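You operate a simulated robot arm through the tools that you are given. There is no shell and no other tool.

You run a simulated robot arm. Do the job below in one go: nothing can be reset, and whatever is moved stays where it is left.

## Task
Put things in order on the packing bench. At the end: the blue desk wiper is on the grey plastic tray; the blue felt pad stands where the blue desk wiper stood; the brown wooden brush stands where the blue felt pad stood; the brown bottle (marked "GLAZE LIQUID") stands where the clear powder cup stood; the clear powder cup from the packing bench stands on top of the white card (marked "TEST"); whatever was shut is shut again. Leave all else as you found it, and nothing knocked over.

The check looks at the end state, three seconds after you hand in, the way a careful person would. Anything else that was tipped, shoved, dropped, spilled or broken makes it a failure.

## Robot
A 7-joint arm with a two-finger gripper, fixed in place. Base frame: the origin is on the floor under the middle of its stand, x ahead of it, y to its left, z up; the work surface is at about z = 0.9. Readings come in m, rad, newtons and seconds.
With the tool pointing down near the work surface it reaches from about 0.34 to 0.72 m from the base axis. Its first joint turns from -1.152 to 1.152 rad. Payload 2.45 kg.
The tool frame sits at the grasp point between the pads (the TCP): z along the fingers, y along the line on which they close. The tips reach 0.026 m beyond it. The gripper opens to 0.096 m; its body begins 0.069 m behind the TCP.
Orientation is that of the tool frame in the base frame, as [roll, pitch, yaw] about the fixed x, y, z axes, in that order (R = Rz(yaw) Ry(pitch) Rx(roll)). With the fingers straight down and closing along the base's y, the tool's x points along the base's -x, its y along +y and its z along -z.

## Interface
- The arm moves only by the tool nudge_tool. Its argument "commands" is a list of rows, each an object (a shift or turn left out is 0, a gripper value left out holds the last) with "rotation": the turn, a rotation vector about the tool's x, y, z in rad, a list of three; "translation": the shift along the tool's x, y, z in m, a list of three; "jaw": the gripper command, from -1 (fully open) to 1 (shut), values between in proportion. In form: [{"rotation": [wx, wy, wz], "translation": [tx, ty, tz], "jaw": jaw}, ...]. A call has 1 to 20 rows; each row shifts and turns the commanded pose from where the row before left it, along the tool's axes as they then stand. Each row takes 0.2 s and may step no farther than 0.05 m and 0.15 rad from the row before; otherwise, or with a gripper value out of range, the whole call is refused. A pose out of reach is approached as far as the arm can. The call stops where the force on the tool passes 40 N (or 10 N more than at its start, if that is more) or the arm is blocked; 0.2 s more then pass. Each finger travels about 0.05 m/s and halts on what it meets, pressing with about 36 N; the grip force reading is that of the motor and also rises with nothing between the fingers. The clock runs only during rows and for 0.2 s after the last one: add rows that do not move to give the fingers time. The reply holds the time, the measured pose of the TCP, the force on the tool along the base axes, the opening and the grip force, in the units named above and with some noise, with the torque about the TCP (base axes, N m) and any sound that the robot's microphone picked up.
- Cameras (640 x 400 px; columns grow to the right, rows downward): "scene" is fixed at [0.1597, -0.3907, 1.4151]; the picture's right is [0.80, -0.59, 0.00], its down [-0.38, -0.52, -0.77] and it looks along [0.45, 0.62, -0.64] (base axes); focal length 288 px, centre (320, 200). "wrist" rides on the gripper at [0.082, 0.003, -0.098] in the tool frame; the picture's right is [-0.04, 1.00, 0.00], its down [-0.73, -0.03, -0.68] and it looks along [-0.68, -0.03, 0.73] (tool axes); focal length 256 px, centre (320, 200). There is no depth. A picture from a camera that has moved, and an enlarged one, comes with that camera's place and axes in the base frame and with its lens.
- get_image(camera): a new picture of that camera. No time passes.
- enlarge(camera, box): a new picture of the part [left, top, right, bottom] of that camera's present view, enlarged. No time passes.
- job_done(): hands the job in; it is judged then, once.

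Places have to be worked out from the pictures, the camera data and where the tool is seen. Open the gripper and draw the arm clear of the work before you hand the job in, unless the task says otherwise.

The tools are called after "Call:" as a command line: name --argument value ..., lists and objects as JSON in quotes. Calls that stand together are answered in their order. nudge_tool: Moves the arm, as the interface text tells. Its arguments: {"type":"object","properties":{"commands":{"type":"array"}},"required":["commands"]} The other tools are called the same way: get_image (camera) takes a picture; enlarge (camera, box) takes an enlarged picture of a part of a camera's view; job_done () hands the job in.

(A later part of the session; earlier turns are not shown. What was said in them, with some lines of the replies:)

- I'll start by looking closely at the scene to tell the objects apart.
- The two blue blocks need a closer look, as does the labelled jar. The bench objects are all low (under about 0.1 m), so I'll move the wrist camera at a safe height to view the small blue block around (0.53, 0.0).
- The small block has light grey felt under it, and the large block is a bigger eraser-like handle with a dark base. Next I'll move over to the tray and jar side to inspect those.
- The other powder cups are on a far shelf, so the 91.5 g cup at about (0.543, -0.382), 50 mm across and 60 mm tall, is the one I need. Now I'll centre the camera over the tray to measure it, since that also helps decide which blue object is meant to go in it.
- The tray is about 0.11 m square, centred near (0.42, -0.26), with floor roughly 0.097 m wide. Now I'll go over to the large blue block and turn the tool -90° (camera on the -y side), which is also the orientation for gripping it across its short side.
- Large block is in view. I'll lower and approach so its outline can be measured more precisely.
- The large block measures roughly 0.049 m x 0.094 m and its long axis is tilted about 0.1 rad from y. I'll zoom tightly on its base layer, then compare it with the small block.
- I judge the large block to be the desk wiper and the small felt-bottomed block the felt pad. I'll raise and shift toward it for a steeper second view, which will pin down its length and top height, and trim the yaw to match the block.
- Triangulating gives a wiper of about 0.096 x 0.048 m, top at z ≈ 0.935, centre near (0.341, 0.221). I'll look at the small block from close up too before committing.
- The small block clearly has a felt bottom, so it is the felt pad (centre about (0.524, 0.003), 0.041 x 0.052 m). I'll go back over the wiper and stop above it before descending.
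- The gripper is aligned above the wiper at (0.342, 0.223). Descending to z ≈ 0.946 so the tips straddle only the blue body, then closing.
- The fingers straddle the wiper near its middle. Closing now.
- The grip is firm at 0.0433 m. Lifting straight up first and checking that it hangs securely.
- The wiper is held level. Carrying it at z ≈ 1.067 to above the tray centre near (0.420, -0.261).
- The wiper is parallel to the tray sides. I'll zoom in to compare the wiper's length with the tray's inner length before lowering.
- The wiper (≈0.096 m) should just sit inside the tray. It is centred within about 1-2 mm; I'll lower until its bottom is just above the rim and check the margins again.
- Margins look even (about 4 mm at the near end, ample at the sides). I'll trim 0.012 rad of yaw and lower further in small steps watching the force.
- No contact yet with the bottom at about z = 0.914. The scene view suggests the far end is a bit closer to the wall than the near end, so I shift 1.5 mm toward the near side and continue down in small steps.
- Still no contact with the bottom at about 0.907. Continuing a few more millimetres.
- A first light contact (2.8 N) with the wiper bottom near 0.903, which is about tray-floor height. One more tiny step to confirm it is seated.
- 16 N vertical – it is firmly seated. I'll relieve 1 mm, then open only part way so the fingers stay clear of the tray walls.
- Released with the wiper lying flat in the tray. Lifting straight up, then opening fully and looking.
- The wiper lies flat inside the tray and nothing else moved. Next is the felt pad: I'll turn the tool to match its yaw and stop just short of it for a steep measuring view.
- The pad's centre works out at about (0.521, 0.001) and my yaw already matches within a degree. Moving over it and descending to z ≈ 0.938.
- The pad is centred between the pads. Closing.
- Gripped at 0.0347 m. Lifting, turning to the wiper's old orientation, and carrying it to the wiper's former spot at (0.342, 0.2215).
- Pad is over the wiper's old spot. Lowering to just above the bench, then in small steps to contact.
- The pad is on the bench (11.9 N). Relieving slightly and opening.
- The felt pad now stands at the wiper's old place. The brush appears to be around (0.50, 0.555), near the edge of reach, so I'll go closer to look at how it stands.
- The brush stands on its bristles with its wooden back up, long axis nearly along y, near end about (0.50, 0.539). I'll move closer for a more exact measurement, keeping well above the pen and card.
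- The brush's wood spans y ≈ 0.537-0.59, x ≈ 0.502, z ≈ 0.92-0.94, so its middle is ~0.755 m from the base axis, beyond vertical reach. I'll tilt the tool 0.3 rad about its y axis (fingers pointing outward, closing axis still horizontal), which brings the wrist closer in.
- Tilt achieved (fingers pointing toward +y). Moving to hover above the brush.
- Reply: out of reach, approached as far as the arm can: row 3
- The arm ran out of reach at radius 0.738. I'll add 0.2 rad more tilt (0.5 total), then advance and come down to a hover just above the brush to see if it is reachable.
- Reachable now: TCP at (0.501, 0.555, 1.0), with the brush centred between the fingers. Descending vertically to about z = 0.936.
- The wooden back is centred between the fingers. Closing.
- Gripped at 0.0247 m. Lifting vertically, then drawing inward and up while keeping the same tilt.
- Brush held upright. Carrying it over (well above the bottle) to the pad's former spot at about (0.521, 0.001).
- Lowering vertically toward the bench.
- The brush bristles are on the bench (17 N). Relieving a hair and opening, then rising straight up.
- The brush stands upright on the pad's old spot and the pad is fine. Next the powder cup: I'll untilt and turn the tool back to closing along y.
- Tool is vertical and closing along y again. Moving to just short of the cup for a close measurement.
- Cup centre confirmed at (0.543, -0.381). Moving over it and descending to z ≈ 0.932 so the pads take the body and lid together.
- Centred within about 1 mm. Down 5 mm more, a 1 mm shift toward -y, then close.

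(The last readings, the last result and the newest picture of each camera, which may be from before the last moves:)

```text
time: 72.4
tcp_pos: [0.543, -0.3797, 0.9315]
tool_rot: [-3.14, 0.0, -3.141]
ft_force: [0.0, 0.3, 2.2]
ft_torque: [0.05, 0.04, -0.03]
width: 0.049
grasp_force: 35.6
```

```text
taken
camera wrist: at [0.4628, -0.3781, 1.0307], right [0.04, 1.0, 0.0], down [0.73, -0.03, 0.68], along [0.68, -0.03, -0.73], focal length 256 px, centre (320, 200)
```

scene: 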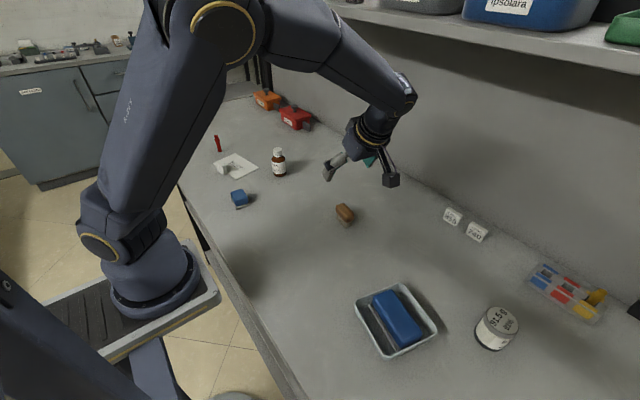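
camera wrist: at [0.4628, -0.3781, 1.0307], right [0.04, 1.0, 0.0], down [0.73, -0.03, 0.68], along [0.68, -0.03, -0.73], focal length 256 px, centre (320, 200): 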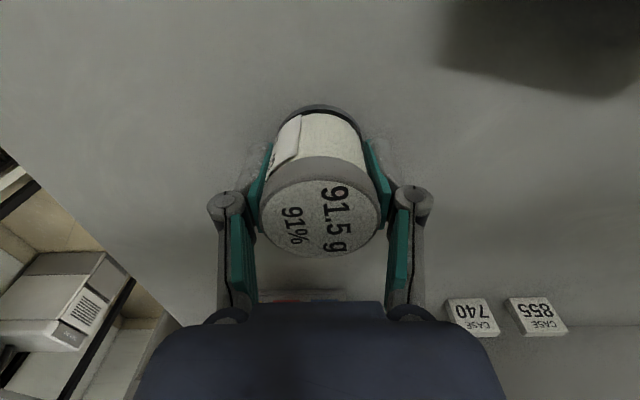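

The cup is gripped at 0.049 m. Lifting straight up to check it stays together.

Call:
nudge_tool --commands '[{"translation": [0, 0, -0.01]}, {"translation": [0, 0, -0.03]}, {"translation": [0, 0, -0.04]}, {"translation": [0, 0, -0.04]}, {"translation": [0, 0, -0.03]}, {}, {}]'

Call:
get_image --camera "scene"

Call:
get_image --camera "wrist"

```text
time: 74.0
tcp_pos: [0.5429, -0.3798, 1.0824]
tool_rot: [3.141, 0.0, -3.141]
ft_force: [-0.1, -0.5, -0.6]
ft_torque: [0.0, 0.0, -0.02]
width: 0.0489
grasp_force: 36.3
```

```text
taken
```

scene: 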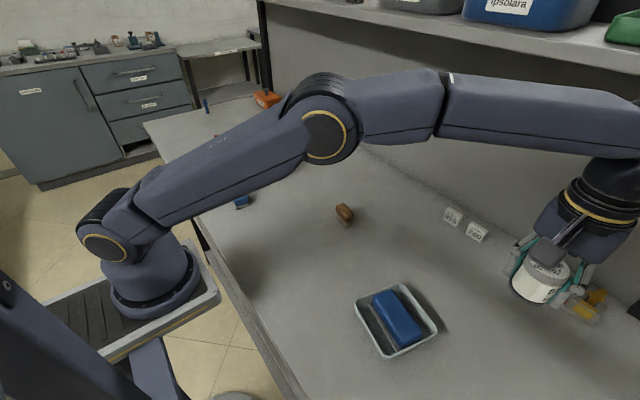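

```text
taken
camera wrist: at [0.4617, -0.3784, 1.1794], right [0.04, 1.0, 0.0], down [0.73, -0.03, 0.68], along [0.68, -0.03, -0.73], focal length 256 px, centre (320, 200)
```

wrist: 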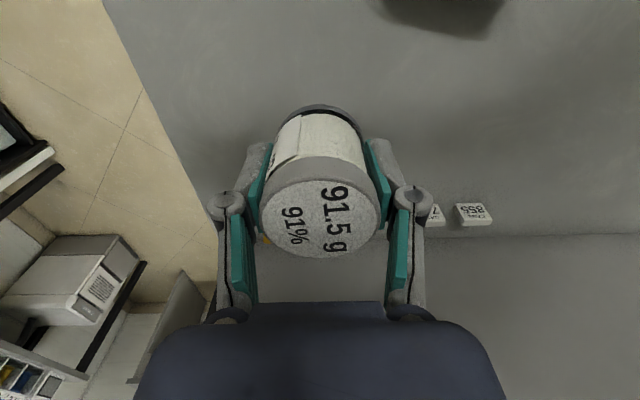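

The cup is held securely with its lid. Carrying it toward the card in two stages at z ≈ 1.08, checking arm clearance midway.

Call:
nudge_tool --commands '[{"translation": [0.00703, 0.0438, 0]}, {"translation": [0.00703, 0.0438, 0]}, {"translation": [0.00703, 0.0438, 0]}, {"translation": [0.00703, 0.0438, 0]}, {"translation": [0.00703, 0.0438, 0]}, {"translation": [0.00703, 0.0438, 0]}, {"translation": [0.00703, 0.0438, 0]}, {"translation": [0.00703, 0.0438, 0]}, {"translation": [0.00703, 0.0438, 0]}, {}]'

Call:
get_image --camera "scene"

```text
time: 76.2
tcp_pos: [0.4793, 0.0135, 1.0814]
tool_rot: [3.141, 0.0, 3.141]
ft_force: [0.5, -0.2, -1.0]
ft_torque: [0.0, 0.0, -0.01]
width: 0.049
grasp_force: 35.9
```

```text
taken
```

scene: 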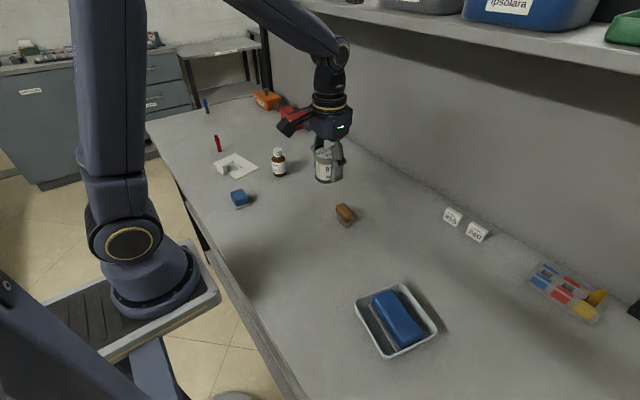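

Clear so far. Continuing to above the card.

Call:
nudge_tool --commands '[{"translation": [0.00703, 0.0438, 0]}, {"translation": [0.00703, 0.0438, 0]}, {"translation": [0.00703, 0.0438, 0]}, {"translation": [0.00703, 0.0438, 0]}, {"translation": [0.00703, 0.0438, 0]}, {"translation": [0.00703, 0.0438, 0]}, {"translation": [0.00703, 0.0438, 0]}, {"translation": [0.00703, 0.0438, 0]}, {"translation": [0.0065, 0.0436, 0]}, {}, {}]'

Call:
get_image --camera "scene"

Call:
get_image --camera "wrist"

```text
time: 78.6
tcp_pos: [0.4177, 0.4067, 1.0813]
tool_rot: [-3.141, 0.001, -3.14]
ft_force: [-0.3, -0.5, -0.9]
ft_torque: [-0.03, -0.01, 0.01]
width: 0.0489
grasp_force: 36.3
```

```text
taken
```

scene: 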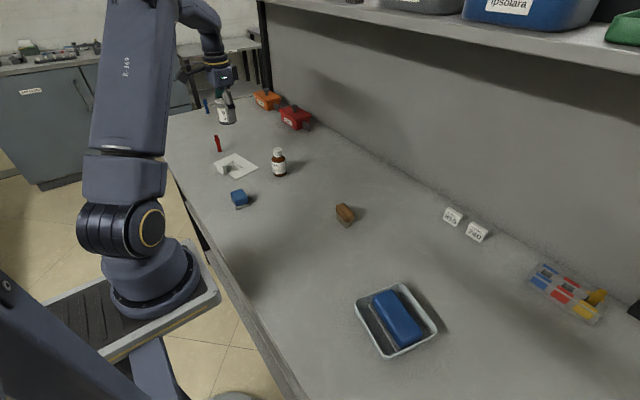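

```text
taken
camera wrist: at [0.3368, 0.4096, 1.1791], right [0.04, 1.0, 0.0], down [0.73, -0.03, 0.68], along [0.68, -0.03, -0.73], focal length 256 px, centre (320, 200)
```

wrist: 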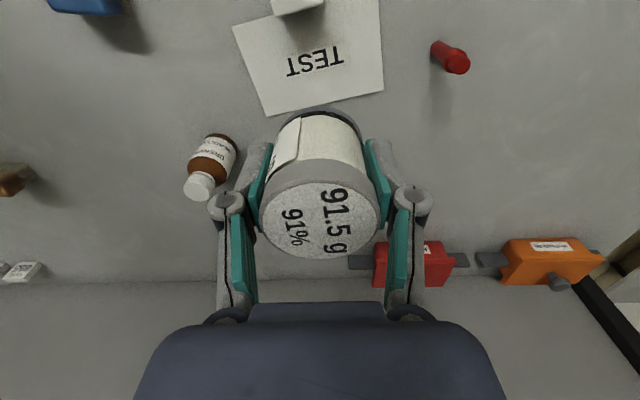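

Card measured from here: centre ≈ (0.4085, 0.4005), with the white block at its near edge (x ≲ 0.369). I'll place the cup at about (0.4155, 0.402), fully on the card and clear of the block.

Call:
nudge_tool --commands '[{"translation": [0.002, -0.0045, 0]}, {"translation": [0, 0, 0.035]}, {"translation": [0, 0, 0.035]}, {"translation": [0, 0, 0.035]}, {"translation": [0, 0, 0.03]}, {}, {}]'

Call:
get_image --camera "wrist"

Call:
enlarge --camera "scene" --box '[190, 110, 310, 200]'

```text
time: 80.2
tcp_pos: [0.4158, 0.4013, 0.9456]
tool_rot: [-3.139, 0.0, -3.141]
ft_force: [-0.2, 0.3, -1.2]
ft_torque: [0.0, 0.01, 0.02]
width: 0.0487
grasp_force: 35.8
```

```text
taken
camera wrist: at [0.3353, 0.4041, 1.043], right [0.04, 1.0, 0.0], down [0.73, -0.03, 0.68], along [0.68, -0.03, -0.73], focal length 256 px, centre (320, 200)
```

wrist: 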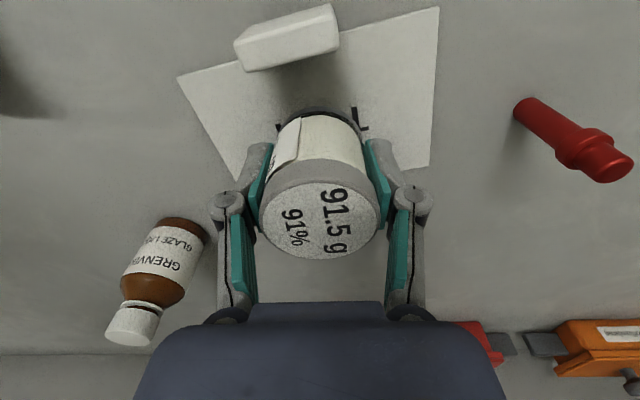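

```text
4.44 times, centred on (250, 155) of scene
camera zoom: at [0.1598, -0.3906, 1.4151], right [0.8, -0.59, 0.0], down [-0.38, -0.52, -0.77], along [0.45, 0.62, -0.64], focal length 1281 px, centre (631, 400)
```

zoom: 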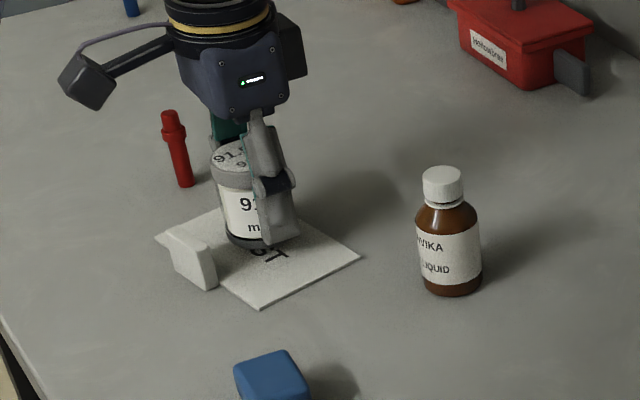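

Clearances look good on all sides (block, pen, card edges). Lowering slowly to contact.

Call:
nudge_tool --commands '[{"translation": [0, 0, 0.005]}, {"translation": [0, 0, 0.003]}, {"translation": [0, 0, 0.001]}, {}]'

```text
time: 81.2
tcp_pos: [0.4155, 0.4028, 0.9375]
tool_rot: [-3.14, 0.0, -3.142]
ft_force: [-0.3, -0.9, -0.6]
ft_torque: [-0.01, 0.0, 0.01]
width: 0.0489
grasp_force: 35.9
```

Call:
nudge_tool --commands '[{"translation": [0, 0, 0.001]}, {"translation": [0, 0, 0.001]}, {}]'

```text
time: 82.0
tcp_pos: [0.4162, 0.4035, 0.936]
tool_rot: [-3.141, 0.0, -3.141]
ft_force: [-0.1, -1.1, 5.9]
ft_torque: [-0.03, 0.04, -0.02]
width: 0.0488
grasp_force: 36.3
```

Contact at 5.9 N – cup bottom is on the card (~2 mm thick). Opening gently and then rising straight up.

Call:
nudge_tool --commands '[{"jaw": -0.4}, {"jaw": -0.4}, {"jaw": -0.4}, {"jaw": -0.4}]'

Call:
get_image --camera "wrist"

Call:
enlarge --camera "scene" --box '[190, 110, 310, 200]'

```text
time: 83.0
tcp_pos: [0.4164, 0.4019, 0.9359]
tool_rot: [-3.14, -0.001, -3.141]
ft_force: [0.4, 0.5, 0.3]
ft_torque: [0.02, 0.01, 0.01]
width: 0.067
grasp_force: 0.1
```

```text
taken
camera wrist: at [0.3348, 0.4045, 1.033], right [0.04, 1.0, 0.0], down [0.73, -0.03, 0.68], along [0.68, -0.03, -0.73], focal length 256 px, centre (320, 200)
```

wrist: 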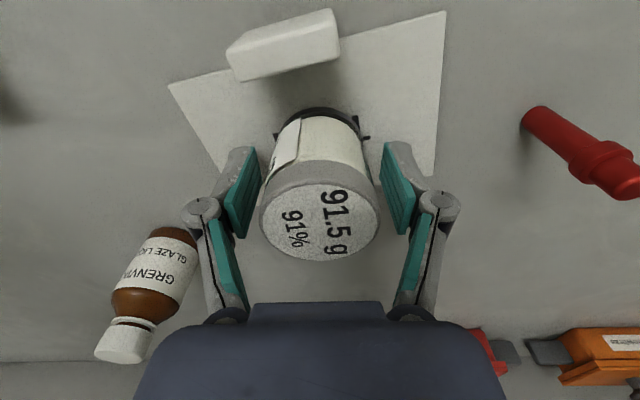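

```text
4.44 times, centred on (250, 155) of scene
camera zoom: at [0.1597, -0.3907, 1.4151], right [0.8, -0.59, 0.0], down [-0.38, -0.52, -0.77], along [0.45, 0.62, -0.64], focal length 1281 px, centre (631, 400)
```

zoom: 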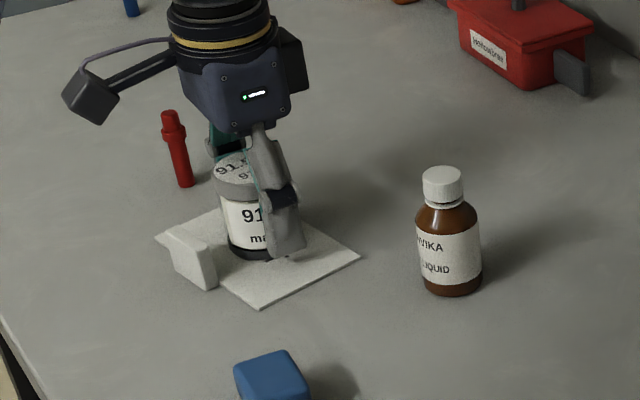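

The cup stands free on the card. Rising.

Call:
nudge_tool --commands '[{"translation": [0, 0, -0.02]}, {"translation": [0, 0, -0.04]}, {"translation": [0, 0, -0.045], "jaw": -1}, {"translation": [0, 0, -0.045]}, {}, {}]'

Call:
get_image --camera "wrist"

Call:
enlarge --camera "scene" --box '[190, 110, 310, 200]'

```text
time: 84.4
tcp_pos: [0.4149, 0.4021, 1.0861]
tool_rot: [-3.142, -0.002, -3.141]
ft_force: [-0.2, 0.8, -0.5]
ft_torque: [0.02, -0.01, 0.01]
width: 0.0963
grasp_force: 0.2
```

```text
taken
camera wrist: at [0.334, 0.4047, 1.1841], right [0.04, 1.0, 0.0], down [0.73, -0.03, 0.68], along [0.68, -0.03, -0.73], focal length 256 px, centre (320, 200)
```

wrist: 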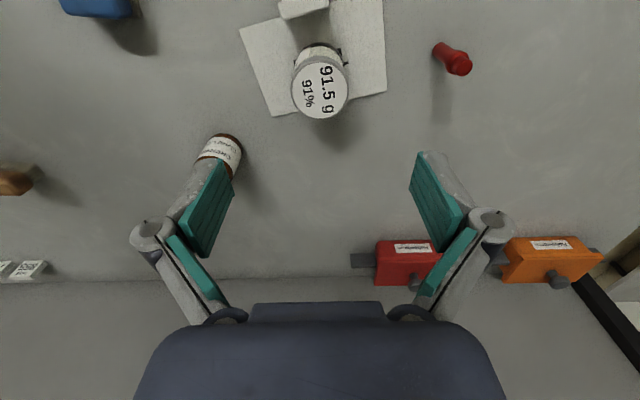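

```text
4.44 times, centred on (250, 155) of scene
camera zoom: at [0.1597, -0.3907, 1.4151], right [0.8, -0.59, 0.0], down [-0.38, -0.52, -0.77], along [0.45, 0.62, -0.64], focal length 1281 px, centre (631, 400)
```

zoom: 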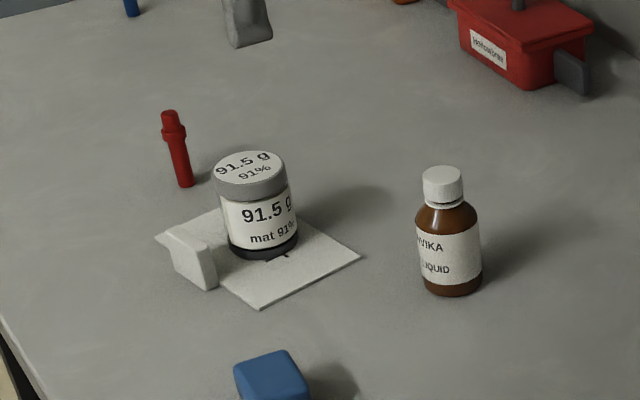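

The cup stands squarely on the card with the block untouched. Now the bottle: moving to look at it straight on.

Call:
nudge_tool --commands '[{"translation": [0, -0.0413, 0]}, {"translation": [0, -0.0413, 0]}, {"translation": [0, -0.0413, 0]}, {}, {}]'

Call:
get_image --camera "wrist"

Call:
enlarge --camera "wrist" --box '[260, 90, 380, 210]'

```text
time: 85.6
tcp_pos: [0.4159, 0.2788, 1.0872]
tool_rot: [-3.141, 0.0, -3.141]
ft_force: [-1.4, 0.5, -0.4]
ft_torque: [0.0, 0.0, 0.0]
width: 0.0958
grasp_force: 0.0
```

```text
taken
camera wrist: at [0.3344, 0.2808, 1.1845], right [0.04, 1.0, 0.0], down [0.73, -0.03, 0.68], along [0.68, -0.03, -0.73], focal length 256 px, centre (320, 200)
```

wrist: 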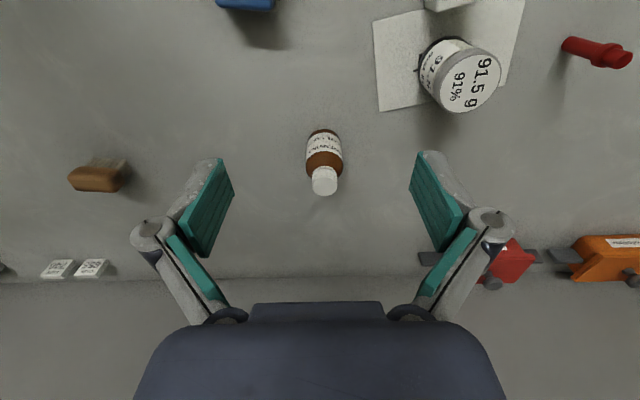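

```text
3.33 times, centred on (320, 150) of wrist
camera zoom: at [0.3344, 0.2808, 1.1845], right [0.04, 1.0, 0.0], down [0.73, -0.03, 0.68], along [0.68, -0.03, -0.73], focal length 853 px, centre (320, 367)
```

zoom: 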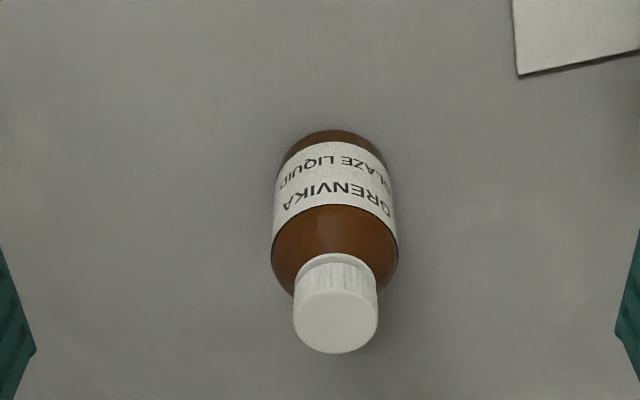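

Bottle centre is about (0.503, 0.2785), 41 mm in diameter and ~82 mm tall. Moving over it with the jaws opened to ~0.08 m.

Call:
nudge_tool --commands '[{"translation": [-0.0436, -0.0003, 0], "jaw": -0.7}, {"translation": [-0.0436, 0, 0]}, {}, {"translation": [0, 0, 0.035]}, {"translation": [0, 0, 0.035]}, {"translation": [0, 0, 0.03]}, {}, {}]'

Call:
get_image --camera "wrist"

Call:
enlarge --camera "scene" --box '[220, 110, 340, 200]'

```text
time: 87.4
tcp_pos: [0.5021, 0.2798, 0.9847]
tool_rot: [-3.139, 0.0, -3.141]
ft_force: [-0.2, 0.6, -0.1]
ft_torque: [-0.02, -0.01, -0.02]
width: 0.0816
grasp_force: 0.2
```

```text
taken
camera wrist: at [0.4213, 0.281, 1.0827], right [0.04, 1.0, 0.0], down [0.73, -0.03, 0.68], along [0.68, -0.03, -0.73], focal length 256 px, centre (320, 200)
```

wrist: 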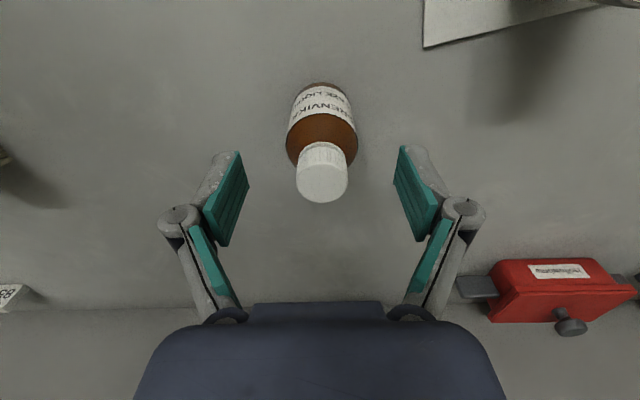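

```text
4.44 times, centred on (280, 155) of scene
camera zoom: at [0.1597, -0.3907, 1.4151], right [0.8, -0.59, 0.0], down [-0.38, -0.52, -0.77], along [0.45, 0.62, -0.64], focal length 1281 px, centre (498, 400)
```

zoom: 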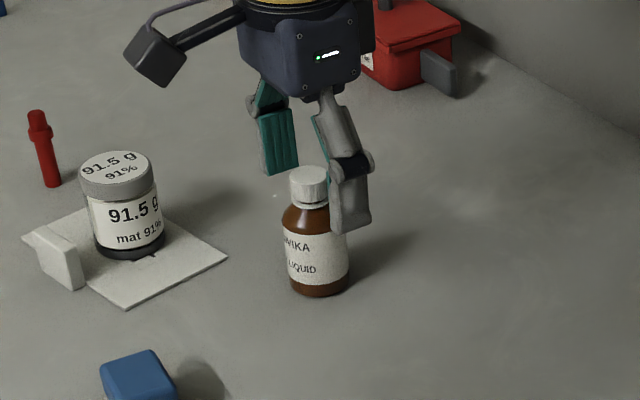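

Well centred. Descending to z ≈ 0.936 and closing.

Call:
nudge_tool --commands '[{"translation": [0, 0, 0.025]}, {"translation": [0, 0, 0.0235]}, {}, {}]'

Call:
get_image --camera "wrist"

```text
time: 88.4
tcp_pos: [0.5022, 0.2787, 0.9369]
tool_rot: [-3.139, 0.0, 3.141]
ft_force: [-0.9, 0.2, 0.2]
ft_torque: [0.02, 0.03, -0.02]
width: 0.0817
grasp_force: 0.0
```

```text
taken
camera wrist: at [0.4219, 0.2803, 1.0343], right [0.04, 1.0, 0.0], down [0.73, -0.03, 0.68], along [0.68, -0.03, -0.73], focal length 256 px, centre (320, 200)
```

wrist: 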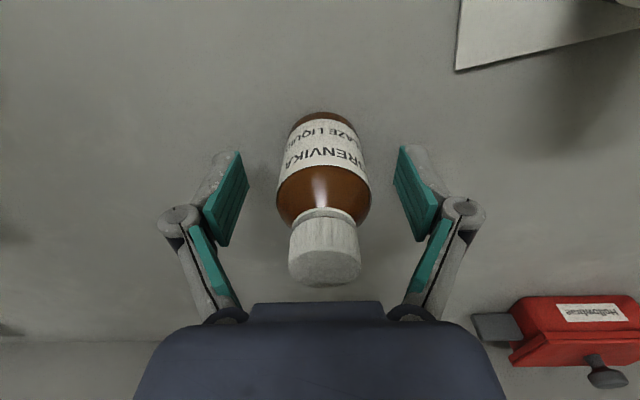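

Call:
nudge_tool --commands '[{"jaw": 1}, {"jaw": 1}, {"jaw": 1}, {"jaw": 1}, {"jaw": 1}]'

Call:
get_image --camera "wrist"

```text
time: 89.6
tcp_pos: [0.502, 0.2773, 0.9365]
tool_rot: [-3.141, 0.002, -3.141]
ft_force: [0.1, 0.4, 2.5]
ft_torque: [-0.06, -0.02, 0.04]
width: 0.0405
grasp_force: 36.4
```

```text
taken
camera wrist: at [0.4219, 0.2804, 1.0347], right [0.04, 1.0, 0.0], down [0.73, -0.03, 0.68], along [0.68, -0.03, -0.73], focal length 256 px, centre (320, 200)
```

wrist: 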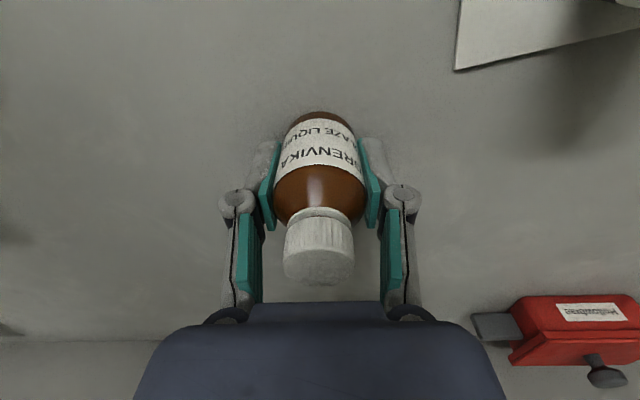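

Gripped at 0.0405 m. Lifting and starting the carry toward the cup's former spot (0.543, -0.381).

Call:
nudge_tool --commands '[{"translation": [0, 0, -0.01]}, {"translation": [0, 0, -0.03]}, {"translation": [0, 0, -0.04]}, {"translation": [0, 0, -0.04]}, {"translation": [0, 0, -0.025]}, {}, {"translation": [-0.0027, -0.0437, 0]}, {"translation": [-0.0027, -0.0437, 0]}, {"translation": [-0.0027, -0.0437, 0]}, {"translation": [-0.0027, -0.0437, 0]}, {"translation": [-0.0027, -0.0437, 0]}, {"translation": [-0.0027, -0.0437, 0]}, {"translation": [-0.0027, -0.0437, 0]}, {}]'

Call:
get_image --camera "scene"

Call:
get_image --camera "wrist"

```text
time: 92.6
tcp_pos: [0.5219, -0.0286, 1.0833]
tool_rot: [-3.142, 0.001, 3.141]
ft_force: [0.6, -0.7, -1.5]
ft_torque: [0.01, -0.01, 0.03]
width: 0.0407
grasp_force: 35.9
```

```text
taken
```

scene: 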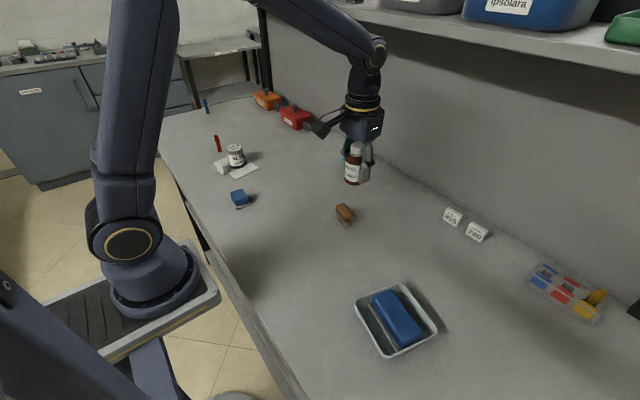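

```text
taken
camera wrist: at [0.4411, -0.0265, 1.1806], right [0.04, 1.0, 0.0], down [0.73, -0.03, 0.68], along [0.68, -0.03, -0.73], focal length 256 px, centre (320, 200)
```

wrist: 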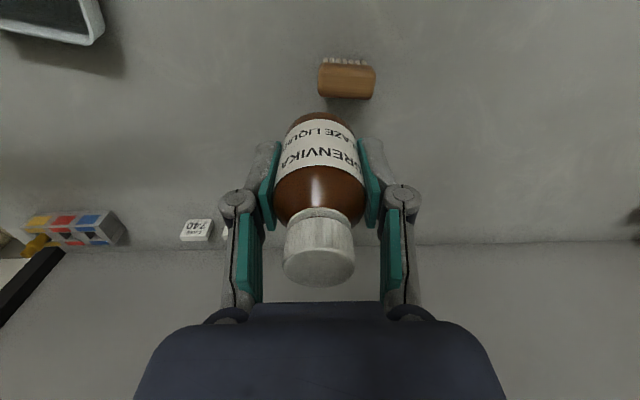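

All steady. Continuing to above the cup's former spot.

Call:
nudge_tool --commands '[{"translation": [-0.0026, -0.0441, 0]}, {"translation": [-0.0026, -0.0441, 0]}, {"translation": [-0.0026, -0.0441, 0]}, {"translation": [-0.0026, -0.0441, 0]}, {"translation": [-0.0026, -0.0441, 0]}, {"translation": [-0.0026, -0.0441, 0]}, {"translation": [-0.0026, -0.0441, 0]}, {"translation": [-0.0026, -0.0441, 0]}, {}, {}]'

Call:
get_image --camera "wrist"

Call:
get_image --camera "scene"

```text
time: 94.8
tcp_pos: [0.5427, -0.381, 1.0817]
tool_rot: [3.141, 0.0, 3.141]
ft_force: [-1.2, 0.4, -1.2]
ft_torque: [0.03, 0.01, 0.0]
width: 0.0407
grasp_force: 36.1
```

```text
taken
camera wrist: at [0.4618, -0.3782, 1.1799], right [0.04, 1.0, 0.0], down [0.73, -0.03, 0.68], along [0.68, -0.03, -0.73], focal length 256 px, centre (320, 200)
```

wrist: 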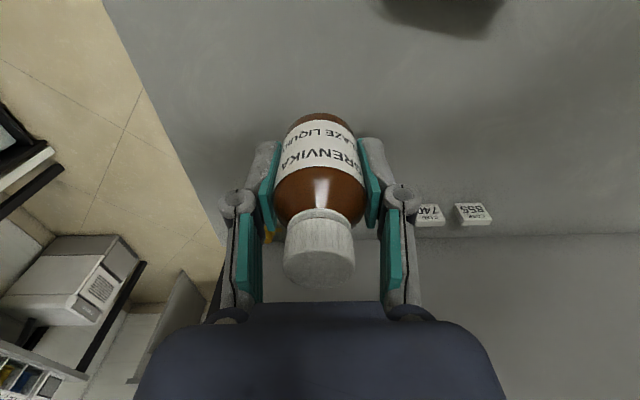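

```text
taken
```

scene: 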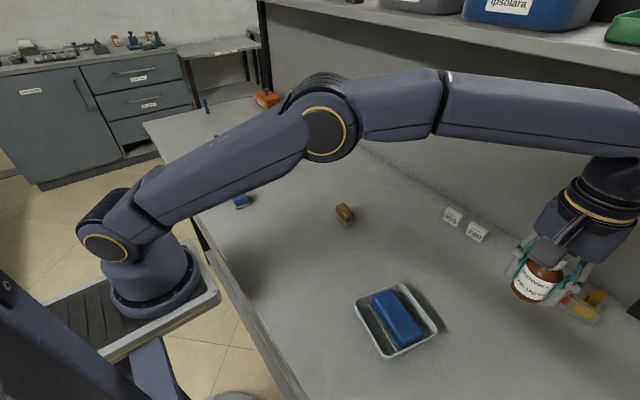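

Positioned over the spot. Lowering to just above the bench, then in fine steps.

Call:
nudge_tool --commands '[{"translation": [0, 0, 0.035]}, {"translation": [0, 0, 0.035]}, {"translation": [0, 0, 0.035]}, {"translation": [0, 0, 0.032]}, {}, {}]'

```text
time: 96.2
tcp_pos: [0.5421, -0.3802, 0.9441]
tool_rot: [-3.14, -0.001, 3.141]
ft_force: [-0.2, 0.0, -0.8]
ft_torque: [0.0, 0.04, -0.05]
width: 0.0406
grasp_force: 36.1
```

Call:
nudge_tool --commands '[{"translation": [0, 0, 0.003]}, {"translation": [0, 0, 0.002]}, {"translation": [0, 0, 0.001]}, {}]'

```text
time: 97.2
tcp_pos: [0.5413, -0.3819, 0.9397]
tool_rot: [-3.14, -0.001, -3.141]
ft_force: [-0.8, -0.2, -1.0]
ft_torque: [0.05, 0.04, 0.0]
width: 0.0402
grasp_force: 36.0
```

Call:
nudge_tool --commands '[{"translation": [0, 0, 0.001]}, {"translation": [0, 0, 0.001]}, {}]'

```text
time: 98.0
tcp_pos: [0.5422, -0.3819, 0.9381]
tool_rot: [-3.139, 0.001, 3.141]
ft_force: [0.3, 0.0, -0.9]
ft_torque: [0.02, 0.04, 0.0]
width: 0.0405
grasp_force: 36.4
```

Call:
nudge_tool --commands '[{"translation": [0, 0, 0.001]}, {}]'

```text
time: 98.6
tcp_pos: [0.5413, -0.3815, 0.937]
tool_rot: [-3.139, 0.001, 3.141]
ft_force: [-0.3, 1.3, 3.4]
ft_torque: [-0.04, 0.02, 0.0]
width: 0.0406
grasp_force: 35.7
```

The bottle is touching the bench (3.4 N). Opening and rising straight up.

Call:
nudge_tool --commands '[{"translation": [0, 0, 0.0003]}, {"jaw": -0.4}, {"jaw": -0.4}, {"jaw": -0.4}, {"jaw": -0.4}]'

Call:
get_image --camera "wrist"

```text
time: 99.8
tcp_pos: [0.5414, -0.3821, 0.9361]
tool_rot: [-3.141, 0.0, -3.141]
ft_force: [0.4, -0.9, 0.3]
ft_torque: [-0.03, 0.02, 0.02]
width: 0.0671
grasp_force: 0.0
```

```text
taken
camera wrist: at [0.4617, -0.3787, 1.034], right [0.04, 1.0, 0.0], down [0.73, -0.03, 0.68], along [0.68, -0.03, -0.73], focal length 256 px, centre (320, 200)
```

wrist: 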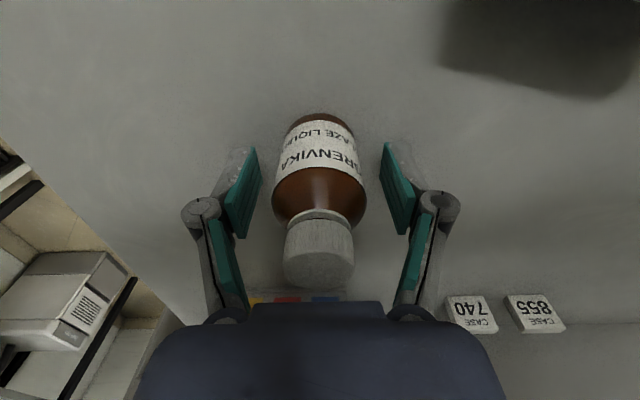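

Released upright. Rising and then drawing the arm back toward its starting pose.

Call:
nudge_tool --commands '[{"translation": [0, 0, -0.02]}, {"translation": [0, 0, -0.04]}, {"translation": [0, 0, -0.045]}, {"translation": [0, 0, -0.045], "jaw": -1}, {"translation": [0.02, 0.03, -0.03]}, {"translation": [0.02, 0.03, -0.03]}, {"translation": [0.012, 0.046, 0]}, {"translation": [0.012, 0.046, 0]}, {"translation": [0.012, 0.046, 0]}, {"translation": [0.012, 0.046, 0]}, {"translation": [0.012, 0.046, 0]}, {"translation": [0.012, 0.046, 0]}, {"translation": [0.012, 0.046, 0]}, {"translation": [0.012, 0.046, 0]}, {"translation": [0.012, 0.046, 0]}, {"translation": [0.012, 0.046, 0]}, {}, {}]'

Call:
get_image --camera "scene"

Call:
get_image --camera "wrist"

```text
time: 103.6
tcp_pos: [0.3808, 0.1409, 1.1457]
tool_rot: [-3.139, -0.002, -3.141]
ft_force: [-0.1, 0.7, 1.1]
ft_torque: [-0.01, -0.04, 0.02]
width: 0.0958
grasp_force: 0.1
```

```text
taken
```

scene: 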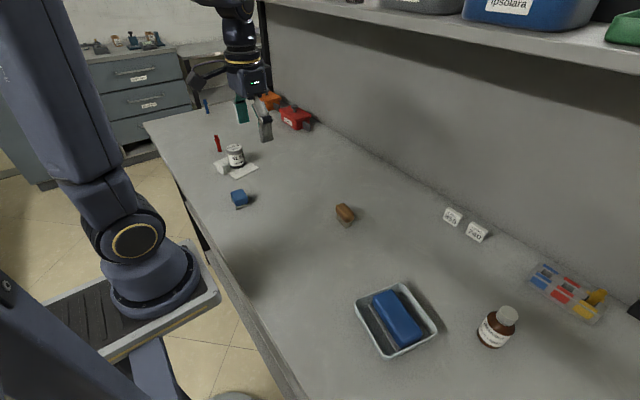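

```text
taken
camera wrist: at [0.3005, 0.1429, 1.2434], right [0.04, 1.0, 0.0], down [0.73, -0.03, 0.68], along [0.68, -0.03, -0.73], focal length 256 px, centre (320, 200)
```

wrist: 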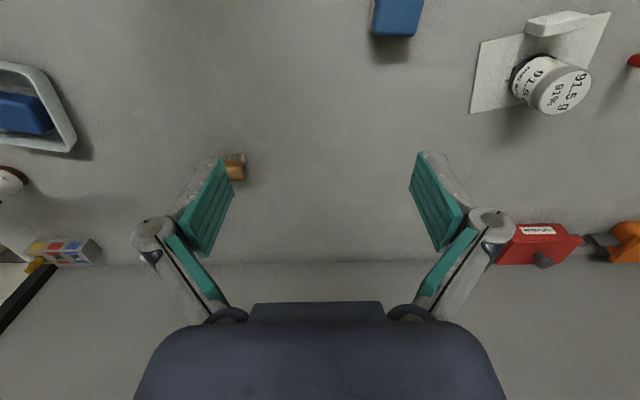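

Everything appears in place. I'll verify each target up close before handing in.

Call:
enlarge --camera "scene" --box '[320, 180, 640, 380]'

Call:
enlarge --camera "scene" --box '[140, 70, 380, 220]'

Call:
enlarge --camera "scene" --box '[345, 270, 445, 370]'

```text
2.00 times, centred on (480, 280) of scene
camera zoom: at [0.1597, -0.3906, 1.4151], right [0.8, -0.59, 0.0], down [-0.38, -0.52, -0.77], along [0.45, 0.62, -0.64], focal length 576 px, centre (0, 40)
```

zoom: 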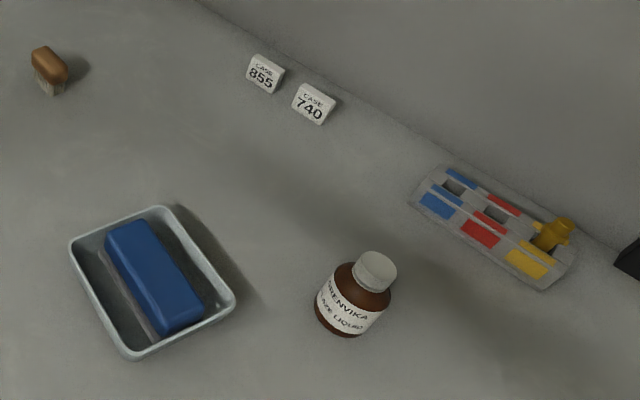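

```text
2.67 times, centred on (260, 145) of scene
camera zoom: at [0.1597, -0.3906, 1.4151], right [0.8, -0.59, 0.0], down [-0.38, -0.52, -0.77], along [0.45, 0.62, -0.64], focal length 768 px, centre (480, 347)
```

zoom: 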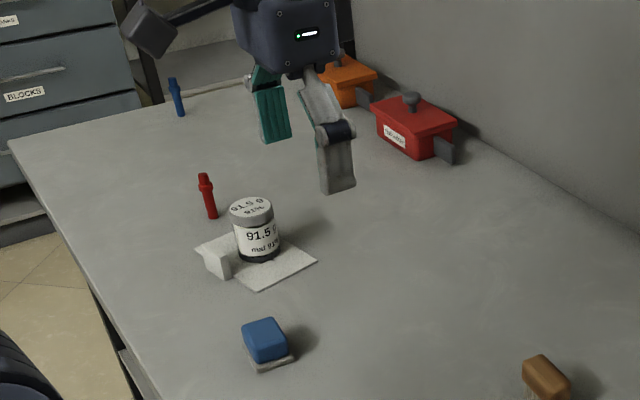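

```text
4.00 times, centred on (395, 320) of scene
camera zoom: at [0.1597, -0.3906, 1.4151], right [0.8, -0.59, 0.0], down [-0.38, -0.52, -0.77], along [0.45, 0.62, -0.64], focal length 1153 px, centre (20, -280)
```

zoom: 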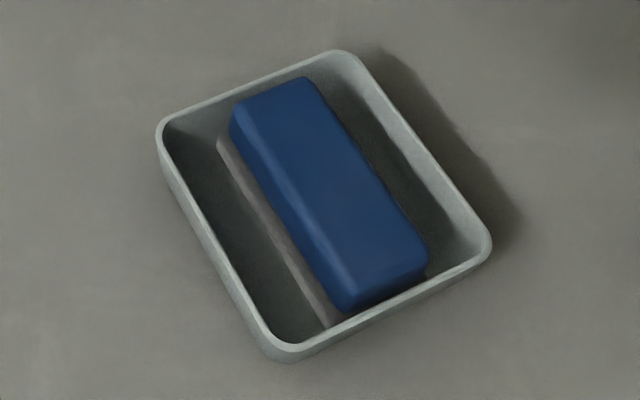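

All placements check out:
- The wiper lies flat in the tray.
- The pad is on the wiper's old spot.
- The brush stands upright on the pad's old spot.
- The bottle stands upright on the cup's old spot.
- The cup, lid on, stands on the TEST card.

The pens, block, boxes and tags have not moved. The gripper is open and clear of the work, so I'm handing in.

Call:
job_done

```text
The job is handed in.
```

I handed the job in with every item where you asked, and my last close-up pictures show nothing knocked over or shifted. The check's verdict hasn't come back to me.

| Item | Where it is now |
|---|---|
| Blue desk wiper | Flat inside the grey plastic tray |
| Blue felt pad | On the wiper's old spot, within about 1 mm by my estimate |
| Brown wooden brush | Upright on its bristles on the pad's old spot, within about 5 mm |
| Brown "GLAZE LIQUID" bottle | Upright on the powder cup's old spot, within about 2 mm |
| Clear powder cup (91.5 g) | Upright with its lid on, fully on the "TEST" card and clear of the white block |

- **Which blue item is which:** neither is labelled. I took the large one with the dark base as the wiper and the small felt-bottomed one as the pad. If that is wrong, the wiper, pad and brush placements are wrong too.
- **Shut things:** I opened nothing. The red and orange boxes were not touched.
- **Arm:** the gripper is open and the arm is raised clear of the bench, near its starting position.
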